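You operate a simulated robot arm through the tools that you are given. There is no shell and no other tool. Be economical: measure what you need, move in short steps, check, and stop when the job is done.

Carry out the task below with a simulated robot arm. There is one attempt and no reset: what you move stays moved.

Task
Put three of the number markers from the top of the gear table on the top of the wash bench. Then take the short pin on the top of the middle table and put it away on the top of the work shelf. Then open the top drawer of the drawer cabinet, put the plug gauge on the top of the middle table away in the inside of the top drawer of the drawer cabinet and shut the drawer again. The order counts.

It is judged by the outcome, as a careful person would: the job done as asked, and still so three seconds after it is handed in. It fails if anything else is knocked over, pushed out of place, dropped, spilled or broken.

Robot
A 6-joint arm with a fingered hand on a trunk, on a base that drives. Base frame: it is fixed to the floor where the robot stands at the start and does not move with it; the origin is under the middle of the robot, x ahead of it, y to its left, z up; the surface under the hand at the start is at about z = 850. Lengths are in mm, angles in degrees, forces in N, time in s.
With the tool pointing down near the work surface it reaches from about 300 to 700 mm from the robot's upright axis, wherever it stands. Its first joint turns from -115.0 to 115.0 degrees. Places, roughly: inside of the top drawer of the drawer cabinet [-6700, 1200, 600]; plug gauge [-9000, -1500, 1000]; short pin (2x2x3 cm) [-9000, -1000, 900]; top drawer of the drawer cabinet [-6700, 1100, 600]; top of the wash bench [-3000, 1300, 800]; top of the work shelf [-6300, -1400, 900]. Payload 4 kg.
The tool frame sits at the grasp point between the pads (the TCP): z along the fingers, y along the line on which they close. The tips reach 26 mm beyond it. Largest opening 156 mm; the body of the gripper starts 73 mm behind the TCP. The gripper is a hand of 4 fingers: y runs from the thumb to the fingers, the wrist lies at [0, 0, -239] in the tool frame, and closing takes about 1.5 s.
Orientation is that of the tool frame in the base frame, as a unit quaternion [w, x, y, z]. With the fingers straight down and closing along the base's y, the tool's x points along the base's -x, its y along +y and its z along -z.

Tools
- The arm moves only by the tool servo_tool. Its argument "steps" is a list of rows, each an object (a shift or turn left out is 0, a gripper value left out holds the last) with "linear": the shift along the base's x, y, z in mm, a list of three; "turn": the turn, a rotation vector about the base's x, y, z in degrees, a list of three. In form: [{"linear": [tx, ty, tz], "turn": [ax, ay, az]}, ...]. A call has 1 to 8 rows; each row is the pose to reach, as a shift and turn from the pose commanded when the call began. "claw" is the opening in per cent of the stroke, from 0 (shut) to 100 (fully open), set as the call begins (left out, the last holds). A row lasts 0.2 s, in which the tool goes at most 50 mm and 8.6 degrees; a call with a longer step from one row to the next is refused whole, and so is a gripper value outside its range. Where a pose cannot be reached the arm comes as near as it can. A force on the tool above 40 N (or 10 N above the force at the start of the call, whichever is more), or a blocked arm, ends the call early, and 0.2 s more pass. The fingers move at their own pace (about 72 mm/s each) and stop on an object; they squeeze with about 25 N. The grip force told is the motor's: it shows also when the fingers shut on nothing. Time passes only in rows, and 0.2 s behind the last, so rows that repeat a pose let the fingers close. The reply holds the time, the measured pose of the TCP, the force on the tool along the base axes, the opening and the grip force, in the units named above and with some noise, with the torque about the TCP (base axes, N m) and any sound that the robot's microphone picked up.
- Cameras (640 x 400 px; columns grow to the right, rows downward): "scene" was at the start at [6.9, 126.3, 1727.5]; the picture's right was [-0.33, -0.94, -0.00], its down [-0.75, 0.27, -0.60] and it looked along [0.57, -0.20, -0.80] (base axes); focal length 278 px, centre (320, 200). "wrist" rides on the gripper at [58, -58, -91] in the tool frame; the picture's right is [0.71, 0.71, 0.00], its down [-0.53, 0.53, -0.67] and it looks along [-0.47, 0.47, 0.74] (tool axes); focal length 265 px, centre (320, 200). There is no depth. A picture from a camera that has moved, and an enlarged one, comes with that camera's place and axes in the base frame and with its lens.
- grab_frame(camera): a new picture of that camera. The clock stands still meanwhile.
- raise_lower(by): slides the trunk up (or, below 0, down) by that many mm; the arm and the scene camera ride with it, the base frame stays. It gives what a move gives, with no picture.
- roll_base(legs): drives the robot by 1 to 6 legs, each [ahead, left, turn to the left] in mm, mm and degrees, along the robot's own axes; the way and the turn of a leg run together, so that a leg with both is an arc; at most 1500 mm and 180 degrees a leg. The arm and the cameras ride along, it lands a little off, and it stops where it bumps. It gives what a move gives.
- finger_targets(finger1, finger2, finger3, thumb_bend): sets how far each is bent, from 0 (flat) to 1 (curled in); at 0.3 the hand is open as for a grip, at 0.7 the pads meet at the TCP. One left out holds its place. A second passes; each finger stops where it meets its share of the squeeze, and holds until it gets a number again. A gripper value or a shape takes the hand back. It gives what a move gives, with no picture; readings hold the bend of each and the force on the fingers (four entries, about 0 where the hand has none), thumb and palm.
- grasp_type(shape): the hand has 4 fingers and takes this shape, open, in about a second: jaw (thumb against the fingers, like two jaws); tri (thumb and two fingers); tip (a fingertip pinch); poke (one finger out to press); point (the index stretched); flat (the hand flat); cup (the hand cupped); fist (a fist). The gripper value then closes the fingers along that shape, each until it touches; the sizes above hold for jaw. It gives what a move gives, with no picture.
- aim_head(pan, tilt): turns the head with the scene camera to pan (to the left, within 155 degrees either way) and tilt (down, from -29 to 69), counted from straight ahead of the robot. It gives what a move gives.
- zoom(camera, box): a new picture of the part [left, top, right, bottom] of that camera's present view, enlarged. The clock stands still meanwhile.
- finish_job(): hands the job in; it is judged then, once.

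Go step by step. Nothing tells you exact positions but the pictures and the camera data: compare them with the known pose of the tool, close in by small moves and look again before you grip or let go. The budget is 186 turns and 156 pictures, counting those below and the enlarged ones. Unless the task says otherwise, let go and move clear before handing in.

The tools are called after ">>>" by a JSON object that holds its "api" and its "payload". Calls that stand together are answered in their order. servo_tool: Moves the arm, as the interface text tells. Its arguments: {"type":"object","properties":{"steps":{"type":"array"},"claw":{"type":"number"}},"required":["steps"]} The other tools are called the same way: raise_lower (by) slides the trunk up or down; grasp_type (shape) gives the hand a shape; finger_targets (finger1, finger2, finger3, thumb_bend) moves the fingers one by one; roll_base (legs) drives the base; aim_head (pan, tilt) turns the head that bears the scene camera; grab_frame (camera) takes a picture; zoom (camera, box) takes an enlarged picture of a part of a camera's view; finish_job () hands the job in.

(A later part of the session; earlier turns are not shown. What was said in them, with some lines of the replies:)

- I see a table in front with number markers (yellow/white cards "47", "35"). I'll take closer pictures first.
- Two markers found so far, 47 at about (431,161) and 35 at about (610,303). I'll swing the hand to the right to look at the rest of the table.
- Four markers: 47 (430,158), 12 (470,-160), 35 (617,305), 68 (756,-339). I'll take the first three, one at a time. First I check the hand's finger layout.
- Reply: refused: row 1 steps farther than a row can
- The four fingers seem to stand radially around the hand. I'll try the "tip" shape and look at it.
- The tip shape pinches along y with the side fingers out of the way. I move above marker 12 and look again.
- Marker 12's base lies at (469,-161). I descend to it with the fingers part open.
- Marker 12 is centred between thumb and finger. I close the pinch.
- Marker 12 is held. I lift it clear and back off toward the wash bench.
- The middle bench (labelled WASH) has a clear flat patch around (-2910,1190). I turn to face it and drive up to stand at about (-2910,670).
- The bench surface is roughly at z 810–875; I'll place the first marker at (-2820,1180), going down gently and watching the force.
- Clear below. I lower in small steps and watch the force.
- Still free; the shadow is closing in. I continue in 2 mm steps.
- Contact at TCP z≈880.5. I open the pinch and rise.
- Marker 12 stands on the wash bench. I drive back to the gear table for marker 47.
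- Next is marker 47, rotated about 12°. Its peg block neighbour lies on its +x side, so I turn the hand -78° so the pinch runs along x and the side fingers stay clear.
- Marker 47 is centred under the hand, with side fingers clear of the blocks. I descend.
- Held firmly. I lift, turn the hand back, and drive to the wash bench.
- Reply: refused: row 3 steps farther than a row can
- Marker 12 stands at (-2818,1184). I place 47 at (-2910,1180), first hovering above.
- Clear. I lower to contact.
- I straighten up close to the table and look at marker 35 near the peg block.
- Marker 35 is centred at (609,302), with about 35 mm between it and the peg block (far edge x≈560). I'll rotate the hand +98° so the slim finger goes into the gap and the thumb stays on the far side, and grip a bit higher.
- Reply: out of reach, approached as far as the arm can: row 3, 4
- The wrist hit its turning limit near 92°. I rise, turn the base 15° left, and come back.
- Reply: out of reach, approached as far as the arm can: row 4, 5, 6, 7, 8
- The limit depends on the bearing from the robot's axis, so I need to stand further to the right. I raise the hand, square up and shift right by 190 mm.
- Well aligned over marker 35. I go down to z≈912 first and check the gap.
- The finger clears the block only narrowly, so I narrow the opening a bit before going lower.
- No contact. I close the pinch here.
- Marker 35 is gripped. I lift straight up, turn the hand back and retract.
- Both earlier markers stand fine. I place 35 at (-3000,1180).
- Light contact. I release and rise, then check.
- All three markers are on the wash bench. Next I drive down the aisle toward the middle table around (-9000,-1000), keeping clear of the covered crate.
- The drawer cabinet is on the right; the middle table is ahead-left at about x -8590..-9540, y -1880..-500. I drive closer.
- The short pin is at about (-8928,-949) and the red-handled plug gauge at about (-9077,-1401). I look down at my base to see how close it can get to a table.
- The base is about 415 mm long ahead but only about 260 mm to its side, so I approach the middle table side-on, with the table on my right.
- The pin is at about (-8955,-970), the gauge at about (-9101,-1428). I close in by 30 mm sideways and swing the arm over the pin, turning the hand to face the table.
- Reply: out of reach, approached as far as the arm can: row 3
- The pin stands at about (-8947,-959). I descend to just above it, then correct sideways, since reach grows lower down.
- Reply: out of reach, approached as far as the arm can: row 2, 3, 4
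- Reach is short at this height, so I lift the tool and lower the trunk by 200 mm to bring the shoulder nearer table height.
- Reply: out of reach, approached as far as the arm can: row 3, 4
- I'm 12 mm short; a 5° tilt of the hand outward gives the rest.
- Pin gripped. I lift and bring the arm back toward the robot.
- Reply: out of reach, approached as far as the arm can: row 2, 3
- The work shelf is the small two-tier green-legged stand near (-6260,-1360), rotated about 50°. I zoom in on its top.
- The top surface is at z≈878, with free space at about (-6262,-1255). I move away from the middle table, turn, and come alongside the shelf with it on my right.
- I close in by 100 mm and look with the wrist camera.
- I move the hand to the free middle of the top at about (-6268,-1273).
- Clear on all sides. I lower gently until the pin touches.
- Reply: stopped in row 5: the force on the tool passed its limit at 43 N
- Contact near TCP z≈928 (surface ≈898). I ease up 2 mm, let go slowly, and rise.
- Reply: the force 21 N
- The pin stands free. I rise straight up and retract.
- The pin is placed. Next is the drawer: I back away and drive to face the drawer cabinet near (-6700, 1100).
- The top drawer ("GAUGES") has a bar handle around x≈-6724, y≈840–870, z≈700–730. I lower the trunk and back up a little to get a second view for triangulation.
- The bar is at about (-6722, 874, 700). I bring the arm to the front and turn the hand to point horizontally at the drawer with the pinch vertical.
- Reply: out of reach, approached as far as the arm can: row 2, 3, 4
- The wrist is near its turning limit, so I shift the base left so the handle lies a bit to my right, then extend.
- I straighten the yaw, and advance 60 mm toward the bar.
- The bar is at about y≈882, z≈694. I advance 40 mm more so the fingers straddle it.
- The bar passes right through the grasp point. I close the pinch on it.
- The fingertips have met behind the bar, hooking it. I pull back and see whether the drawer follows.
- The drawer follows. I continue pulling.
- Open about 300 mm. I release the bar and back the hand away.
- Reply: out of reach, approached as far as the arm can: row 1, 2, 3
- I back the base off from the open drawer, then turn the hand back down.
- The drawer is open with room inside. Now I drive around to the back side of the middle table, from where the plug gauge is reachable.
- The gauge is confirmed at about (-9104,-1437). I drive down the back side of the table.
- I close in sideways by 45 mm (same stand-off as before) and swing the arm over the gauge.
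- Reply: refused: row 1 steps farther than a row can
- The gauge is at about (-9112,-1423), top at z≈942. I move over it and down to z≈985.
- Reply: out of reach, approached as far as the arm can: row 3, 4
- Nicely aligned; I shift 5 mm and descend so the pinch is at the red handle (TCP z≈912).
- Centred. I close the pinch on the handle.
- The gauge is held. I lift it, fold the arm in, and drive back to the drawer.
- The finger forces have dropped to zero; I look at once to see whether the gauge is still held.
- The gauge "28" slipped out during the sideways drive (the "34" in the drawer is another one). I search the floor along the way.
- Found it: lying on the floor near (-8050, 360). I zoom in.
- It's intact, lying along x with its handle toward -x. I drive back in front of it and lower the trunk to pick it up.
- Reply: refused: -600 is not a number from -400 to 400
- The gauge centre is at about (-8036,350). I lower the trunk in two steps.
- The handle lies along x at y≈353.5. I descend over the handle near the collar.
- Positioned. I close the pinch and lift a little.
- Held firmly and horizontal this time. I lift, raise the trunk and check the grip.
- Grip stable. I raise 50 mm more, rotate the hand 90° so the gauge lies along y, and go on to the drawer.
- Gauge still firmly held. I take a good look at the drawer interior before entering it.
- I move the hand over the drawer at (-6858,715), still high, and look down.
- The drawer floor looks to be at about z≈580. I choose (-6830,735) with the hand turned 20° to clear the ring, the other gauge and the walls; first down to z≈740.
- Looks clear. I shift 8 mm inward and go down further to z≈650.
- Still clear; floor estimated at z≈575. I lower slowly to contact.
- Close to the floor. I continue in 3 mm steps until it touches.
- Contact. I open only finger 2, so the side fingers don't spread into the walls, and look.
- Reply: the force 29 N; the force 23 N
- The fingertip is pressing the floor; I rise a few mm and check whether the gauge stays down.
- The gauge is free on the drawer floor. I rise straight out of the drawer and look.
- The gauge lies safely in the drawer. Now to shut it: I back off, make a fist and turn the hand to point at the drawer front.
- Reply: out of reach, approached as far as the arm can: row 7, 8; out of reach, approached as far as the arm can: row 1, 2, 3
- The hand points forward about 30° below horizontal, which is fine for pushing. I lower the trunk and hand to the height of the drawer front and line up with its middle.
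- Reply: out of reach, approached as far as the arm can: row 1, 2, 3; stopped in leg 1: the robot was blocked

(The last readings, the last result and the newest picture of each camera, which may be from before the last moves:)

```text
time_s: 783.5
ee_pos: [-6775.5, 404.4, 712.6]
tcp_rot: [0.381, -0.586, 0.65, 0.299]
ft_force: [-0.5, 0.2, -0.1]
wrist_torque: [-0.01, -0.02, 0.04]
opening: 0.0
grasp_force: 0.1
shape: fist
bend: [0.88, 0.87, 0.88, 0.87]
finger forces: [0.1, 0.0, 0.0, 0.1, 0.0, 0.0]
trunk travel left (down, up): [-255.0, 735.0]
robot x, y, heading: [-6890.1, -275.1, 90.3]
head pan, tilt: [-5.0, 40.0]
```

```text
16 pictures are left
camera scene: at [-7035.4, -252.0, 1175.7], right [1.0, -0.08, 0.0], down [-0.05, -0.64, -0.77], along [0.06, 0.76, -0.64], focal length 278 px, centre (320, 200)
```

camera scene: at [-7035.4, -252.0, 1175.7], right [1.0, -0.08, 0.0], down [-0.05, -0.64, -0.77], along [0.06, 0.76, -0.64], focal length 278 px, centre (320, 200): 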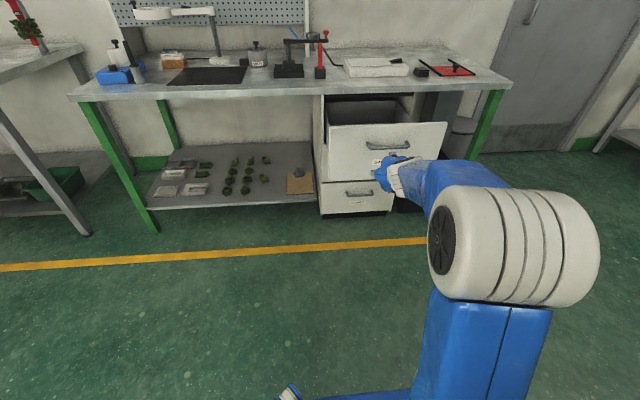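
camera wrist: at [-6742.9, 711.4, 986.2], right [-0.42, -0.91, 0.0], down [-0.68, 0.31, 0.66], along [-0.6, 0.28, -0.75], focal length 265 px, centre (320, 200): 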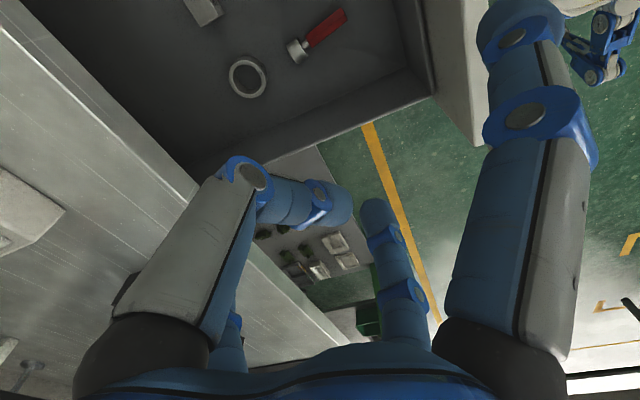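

The base got blocked; I look around it to see what it touched.

>>> {"api": "aim_head", "payload": {"pan": -40, "tilt": 60}}

>>> {"api": "grab_frame", "payload": {"camera": "scene"}}

>>> {"api": "grab_frame", "payload": {"camera": "wrist"}}

```text
time_s: 784.5
ee_pos: [-6777.1, 403.2, 711.7]
tcp_rot: [0.381, -0.586, 0.649, 0.3]
ft_force: [-0.4, 0.3, 0.1]
wrist_torque: [0.01, -0.02, 0.01]
opening: 0.0
grasp_force: 0.0
shape: fist
bend: [0.88, 0.87, 0.88, 0.87]
finger forces: [0.1, 0.1, 0.1, 0.0, 0.0, 0.0]
trunk travel left (down, up): [-255.0, 735.0]
robot x, y, heading: [-6890.6, -275.3, 90.4]
head pan, tilt: [-40.0, 60.0]
```

```text
15 pictures are left
camera scene: at [-6999.9, -285.5, 1149.0], right [0.77, -0.64, 0.0], down [-0.55, -0.67, -0.5], along [0.32, 0.39, -0.87], focal length 278 px, centre (320, 200)
```

scene: 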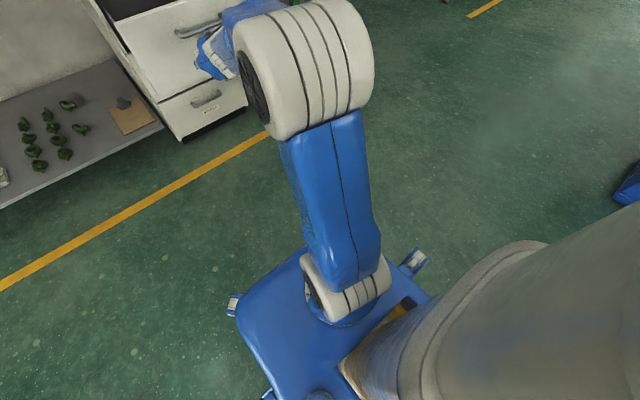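

```text
14 pictures are left
camera wrist: at [-6733.7, 288.5, 714.3], right [-0.72, -0.28, -0.64], down [-0.6, -0.21, 0.77], along [-0.35, 0.94, -0.02], focal length 265 px, centre (320, 200)
```

wrist: 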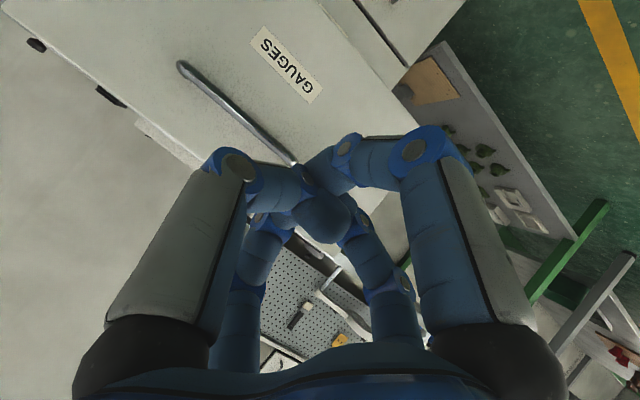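

Nothing is near the base. I try a small straight drive ahead again.

>>> {"api": "roll_base", "payload": {"legs": [[60, 0, 0]]}}

```text
time_s: 785.6
ee_pos: [-6775.8, 429.4, 713.0]
tcp_rot: [0.381, -0.586, 0.65, 0.299]
ft_force: [0.1, -1.5, 0.1]
wrist_torque: [0.02, 0.02, 0.02]
opening: 0.0
grasp_force: 0.0
shape: fist
bend: [0.88, 0.87, 0.88, 0.88]
finger forces: [0.0, 0.1, 0.0, 0.0, 0.0, 0.0]
trunk travel left (down, up): [-255.0, 735.0]
robot x, y, heading: [-6887.8, -255.4, 90.3]
head pan, tilt: [-40.0, 60.0]
stopped in leg 1: the robot was blocked; the commanded pose is now the measured one
```

>>> {"api": "aim_head", "payload": {"pan": -22, "tilt": 38}}

>>> {"api": "zoom", "payload": {"camera": "scene", "box": [180, 60, 420, 260]}}

```text
time_s: 786.5
ee_pos: [-6776.1, 429.9, 711.4]
tcp_rot: [0.38, -0.587, 0.649, 0.3]
ft_force: [0.6, 0.0, -0.5]
wrist_torque: [0.02, 0.01, -0.04]
opening: 0.2
grasp_force: 0.0
shape: fist
bend: [0.88, 0.87, 0.88, 0.88]
finger forces: [0.1, 0.0, 0.1, 0.0, 0.0, 0.0]
trunk travel left (down, up): [-255.0, 735.0]
robot x, y, heading: [-6888.4, -251.9, 90.5]
head pan, tilt: [-22.0, 38.0]
```

```text
2.00 times, centred on (300, 160) of scene
camera zoom: at [-7010.5, -233.3, 1178.7], right [0.93, -0.37, 0.0], down [-0.23, -0.57, -0.79], along [0.29, 0.73, -0.62], focal length 556 px, centre (360, 280)
```

zoom: 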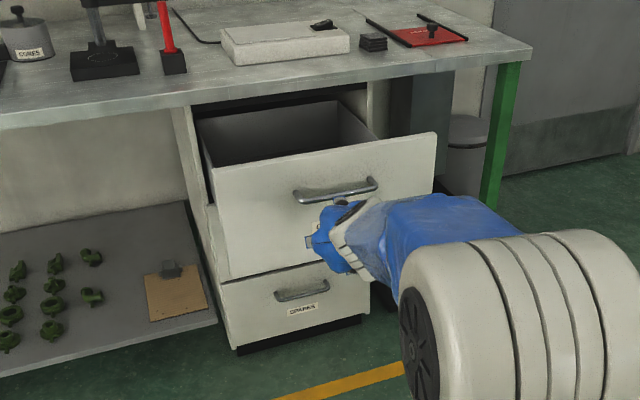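

No visible contact; the arm is likely jammed at its own joint limit. I ease the pose (less pitch, a bit extended) and retry.

>>> {"api": "servo_tool", "payload": {"steps": [{"linear": [0, 15, -5], "turn": [-5, 0, 0]}, {"linear": [5, 30, -10], "turn": [-10, 0, 0]}, {"linear": [10, 50, -20], "turn": [-15, 0, 0]}, {"linear": [15, 60, -30], "turn": [-20, 0, 0]}]}}

>>> {"api": "roll_base", "payload": {"legs": [[40, 0, 0]]}}

```text
time_s: 787.5
ee_pos: [-6761.7, 491.0, 681.1]
tcp_rot: [0.271, -0.644, 0.692, 0.181]
ft_force: [-0.5, 0.2, 0.1]
wrist_torque: [0.01, 0.0, 0.02]
opening: 0.1
grasp_force: 0.1
shape: fist
bend: [0.88, 0.87, 0.88, 0.88]
finger forces: [0.0, 0.0, 0.1, 0.1, 0.1, 0.0]
out of reach, approached as far as the arm can: row 1
trunk travel left (down, up): [-255.0, 735.0]
robot x, y, heading: [-6888.5, -256.1, 90.3]
head pan, tilt: [-22.0, 38.0]
```

```text
time_s: 788.7
ee_pos: [-6761.3, 529.8, 680.0]
tcp_rot: [0.272, -0.644, 0.691, 0.182]
ft_force: [0.6, -0.4, -0.2]
wrist_torque: [0.0, 0.0, 0.0]
opening: 0.0
grasp_force: 0.1
shape: fist
bend: [0.88, 0.87, 0.88, 0.89]
finger forces: [0.1, 0.0, 0.1, 0.0, 0.0, 0.0]
trunk travel left (down, up): [-255.0, 735.0]
robot x, y, heading: [-6887.9, -209.0, 90.4]
head pan, tilt: [-22.0, 38.0]
```

That works. I continue forward until the fist meets the handle bar.

>>> {"api": "roll_base", "payload": {"legs": [[60, -25, 0]]}}

>>> {"api": "zoom", "payload": {"camera": "scene", "box": [180, 60, 420, 260]}}

```text
time_s: 790.1
ee_pos: [-6738.9, 589.7, 683.4]
tcp_rot: [0.272, -0.644, 0.691, 0.182]
ft_force: [-0.4, 0.2, 0.7]
wrist_torque: [-0.01, -0.02, -0.01]
opening: 0.0
grasp_force: 0.0
shape: fist
bend: [0.88, 0.87, 0.88, 0.89]
finger forces: [0.1, 0.0, 0.0, 0.0, 0.0, 0.0]
trunk travel left (down, up): [-255.0, 735.0]
robot x, y, heading: [-6864.3, -147.7, 90.2]
head pan, tilt: [-22.0, 38.0]
```

```text
2.00 times, centred on (300, 160) of scene
camera zoom: at [-6985.2, -127.5, 1178.8], right [0.93, -0.37, 0.0], down [-0.23, -0.57, -0.79], along [0.29, 0.73, -0.62], focal length 556 px, centre (360, 280)
```

zoom: 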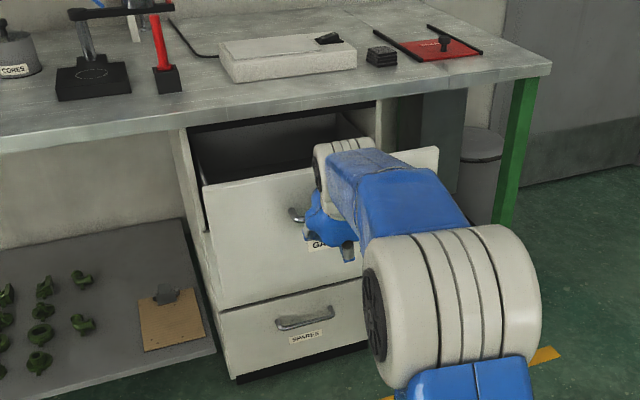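

The drawer is moving in. I keep pushing gently.

>>> {"api": "roll_base", "payload": {"legs": [[100, 0, 0]]}}

>>> {"api": "zoom", "payload": {"camera": "scene", "box": [180, 60, 420, 260]}}

```text
time_s: 792.1
ee_pos: [-6739.6, 690.0, 682.2]
tcp_rot: [0.273, -0.644, 0.691, 0.182]
ft_force: [0.8, 1.4, -0.1]
wrist_torque: [-0.03, 0.0, -0.04]
opening: 0.0
grasp_force: 0.0
shape: fist
bend: [0.89, 0.87, 0.89, 0.89]
finger forces: [0.0, 0.0, 0.0, 0.0, 0.0, 0.0]
trunk travel left (down, up): [-255.0, 735.0]
robot x, y, heading: [-6866.1, -41.9, 90.5]
head pan, tilt: [-22.0, 38.0]
```

```text
2.00 times, centred on (300, 160) of scene
camera zoom: at [-6985.5, -23.8, 1178.7], right [0.93, -0.37, 0.0], down [-0.23, -0.57, -0.79], along [0.29, 0.73, -0.62], focal length 556 px, centre (360, 280)
```

zoom: 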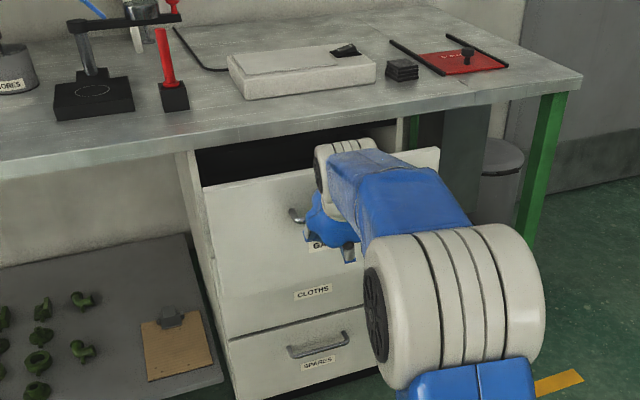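

>>> {"api": "roll_base", "payload": {"legs": [[95, 0, 0]]}}

>>> {"api": "zoom", "payload": {"camera": "scene", "box": [180, 60, 420, 260]}}

```text
time_s: 793.9
ee_pos: [-6737.9, 783.9, 682.4]
tcp_rot: [0.273, -0.643, 0.692, 0.182]
ft_force: [0.6, 0.3, -0.9]
wrist_torque: [-0.01, 0.03, 0.01]
opening: 0.0
grasp_force: 0.0
shape: fist
bend: [0.89, 0.87, 0.89, 0.89]
finger forces: [0.0, 0.0, 0.0, 0.0, 0.1, 0.1]
trunk travel left (down, up): [-255.0, 735.0]
robot x, y, heading: [-6867.0, 55.9, 90.1]
head pan, tilt: [-22.0, 38.0]
```

```text
2.00 times, centred on (300, 160) of scene
camera zoom: at [-6986.0, 74.1, 1178.7], right [0.93, -0.37, 0.0], down [-0.23, -0.57, -0.79], along [0.29, 0.73, -0.62], focal length 556 px, centre (360, 280)
```

zoom: 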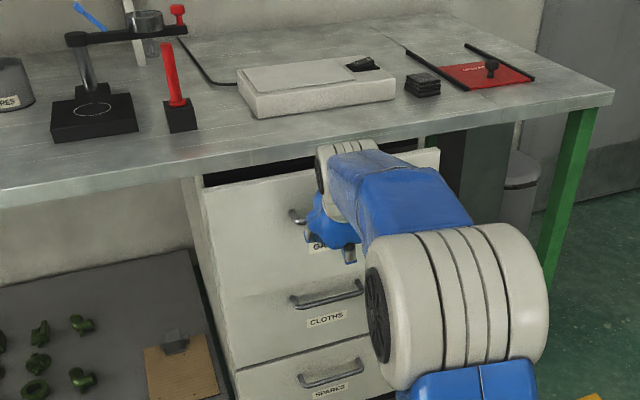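

Only about 50 mm remain. I finish with small arm pushes, watching the force.

>>> {"api": "servo_tool", "payload": {"steps": [{"linear": [0, 8, 0]}, {"linear": [0, 16, 0]}, {"linear": [0, 24, 0]}, {"linear": [0, 32, 0]}, {"linear": [0, 40, 0]}]}}

>>> {"api": "zoom", "payload": {"camera": "scene", "box": [180, 60, 420, 260]}}

```text
time_s: 795.1
ee_pos: [-6737.6, 822.0, 681.8]
tcp_rot: [0.273, -0.643, 0.692, 0.182]
ft_force: [-0.3, 0.1, -0.7]
wrist_torque: [-0.01, 0.02, -0.03]
opening: 0.1
grasp_force: 0.0
shape: fist
bend: [0.89, 0.87, 0.89, 0.89]
finger forces: [0.1, 0.0, 0.0, 0.0, 0.1, 0.1]
trunk travel left (down, up): [-255.0, 735.0]
robot x, y, heading: [-6867.0, 56.6, 90.3]
head pan, tilt: [-22.0, 38.0]
```

```text
2.00 times, centred on (300, 160) of scene
camera zoom: at [-6986.0, 73.9, 1178.7], right [0.93, -0.37, 0.0], down [-0.23, -0.57, -0.79], along [0.29, 0.73, -0.62], focal length 556 px, centre (360, 280)
```

zoom: 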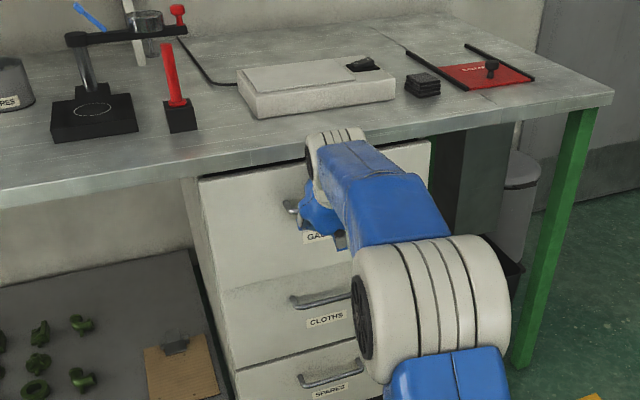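

>>> {"api": "servo_tool", "payload": {"steps": [{"linear": [0, 5, 0]}, {"linear": [0, 10, 0]}, {"linear": [0, 15, 0]}, {"linear": [0, 20, 0]}, {"linear": [0, 25, 0]}]}}

>>> {"api": "zoom", "payload": {"camera": "scene", "box": [220, 100, 400, 250]}}

```text
time_s: 796.3
ee_pos: [-6736.9, 848.5, 683.4]
tcp_rot: [0.273, -0.644, 0.691, 0.182]
ft_force: [1.1, -1.3, -0.4]
wrist_torque: [0.04, -0.04, 0.0]
opening: 0.2
grasp_force: 0.0
shape: fist
bend: [0.89, 0.87, 0.89, 0.89]
finger forces: [0.1, 0.1, 1.7, 0.1, 0.0, 0.0]
trunk travel left (down, up): [-255.0, 735.0]
robot x, y, heading: [-6863.2, 52.4, 90.1]
head pan, tilt: [-22.0, 38.0]
```

```text
2.67 times, centred on (310, 175) of scene
camera zoom: at [-6985.9, 73.4, 1178.7], right [0.93, -0.37, 0.0], down [-0.23, -0.57, -0.79], along [0.29, 0.73, -0.62], focal length 741 px, centre (347, 267)
```

zoom: 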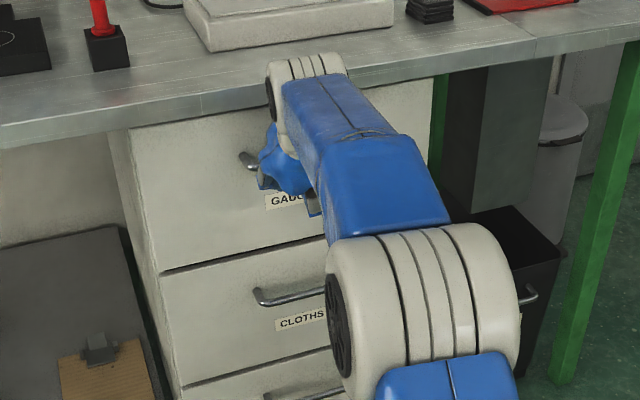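

It looks nearly flush; a last small push to be sure.

>>> {"api": "servo_tool", "payload": {"steps": [{"linear": [0, 4, 0]}, {"linear": [0, 8, 0]}, {"linear": [0, 12, 0]}]}}

```text
time_s: 797.1
ee_pos: [-6737.5, 857.0, 689.4]
tcp_rot: [0.276, -0.642, 0.692, 0.183]
ft_force: [-0.2, -35.0, 16.7]
wrist_torque: [0.69, -0.14, -0.27]
opening: 0.0
grasp_force: 0.0
shape: fist
bend: [0.89, 0.88, 0.9, 0.91]
finger forces: [0.0, 0.1, 4.8, 0.0, 0.1, 0.0]
trunk travel left (down, up): [-255.0, 735.0]
robot x, y, heading: [-6869.0, 53.3, 90.0]
head pan, tilt: [-22.0, 38.0]
```

The resistance rose to 35 N: the drawer is home. I back the hand and base away and check.

>>> {"api": "servo_tool", "payload": {"steps": [{"linear": [0, -8, 0]}, {"linear": [0, -25, 0]}, {"linear": [0, -50, 0]}]}}

>>> {"api": "roll_base", "payload": {"legs": [[-300, 0, 0]]}}

>>> {"api": "zoom", "payload": {"camera": "scene", "box": [180, 60, 420, 260]}}

```text
time_s: 797.9
ee_pos: [-6736.6, 811.2, 679.1]
tcp_rot: [0.272, -0.643, 0.692, 0.182]
ft_force: [-0.5, 0.4, -1.0]
wrist_torque: [0.03, 0.0, -0.02]
opening: 0.1
grasp_force: 0.1
shape: fist
bend: [0.89, 0.88, 0.89, 0.91]
finger forces: [0.0, 0.0, 0.0, 0.0, 0.0, 0.1]
trunk travel left (down, up): [-255.0, 735.0]
robot x, y, heading: [-6866.0, 56.2, 90.0]
head pan, tilt: [-22.0, 38.0]
```

```text
time_s: 802.4
ee_pos: [-6736.4, 507.4, 680.8]
tcp_rot: [0.273, -0.643, 0.692, 0.182]
ft_force: [0.6, -0.3, -0.5]
wrist_torque: [0.02, 0.02, -0.01]
opening: 0.0
grasp_force: 0.0
shape: fist
bend: [0.89, 0.88, 0.9, 0.91]
finger forces: [0.1, 0.0, 0.0, 0.0, 0.0, 0.0]
trunk travel left (down, up): [-255.0, 735.0]
robot x, y, heading: [-6867.6, -249.3, 89.8]
head pan, tilt: [-22.0, 38.0]
```

```text
2.00 times, centred on (300, 160) of scene
camera zoom: at [-6985.5, -231.5, 1178.7], right [0.93, -0.37, 0.0], down [-0.23, -0.57, -0.79], along [0.29, 0.73, -0.62], focal length 556 px, centre (360, 280)
```

zoom: 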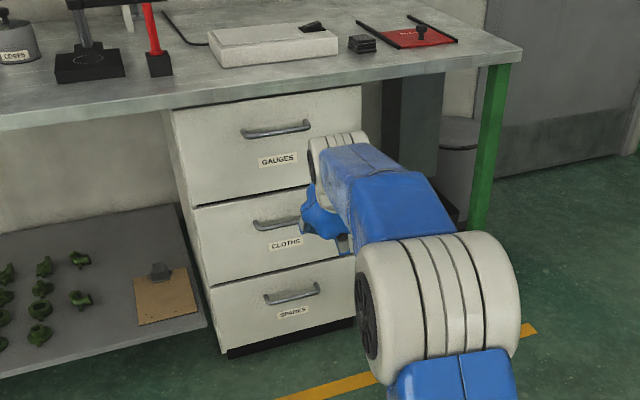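

The drawer is shut flush, the hand is clear, and the three markers and the pin were last seen standing where I put them. I hand in the job.

>>> {"api": "finish_job", "payload": {}}

```text
The job is handed in.
```

The job is handed in with everything in place, but I dropped the plug gauge once. It slipped out of the grip while I was driving, landed on the floor near the middle table, and I picked it up again; it looked undamaged. That drop may count against the result.

- **Number markers:** 12, 47 and 35 are standing on the wash bench.
- **Short pin:** it is standing on the top of the work shelf.
- **Plug gauge:** number 28 is lying in the top drawer, and the drawer is shut flush.

I saw nothing else knocked over or pushed out of place. The steps were done in the order you gave.
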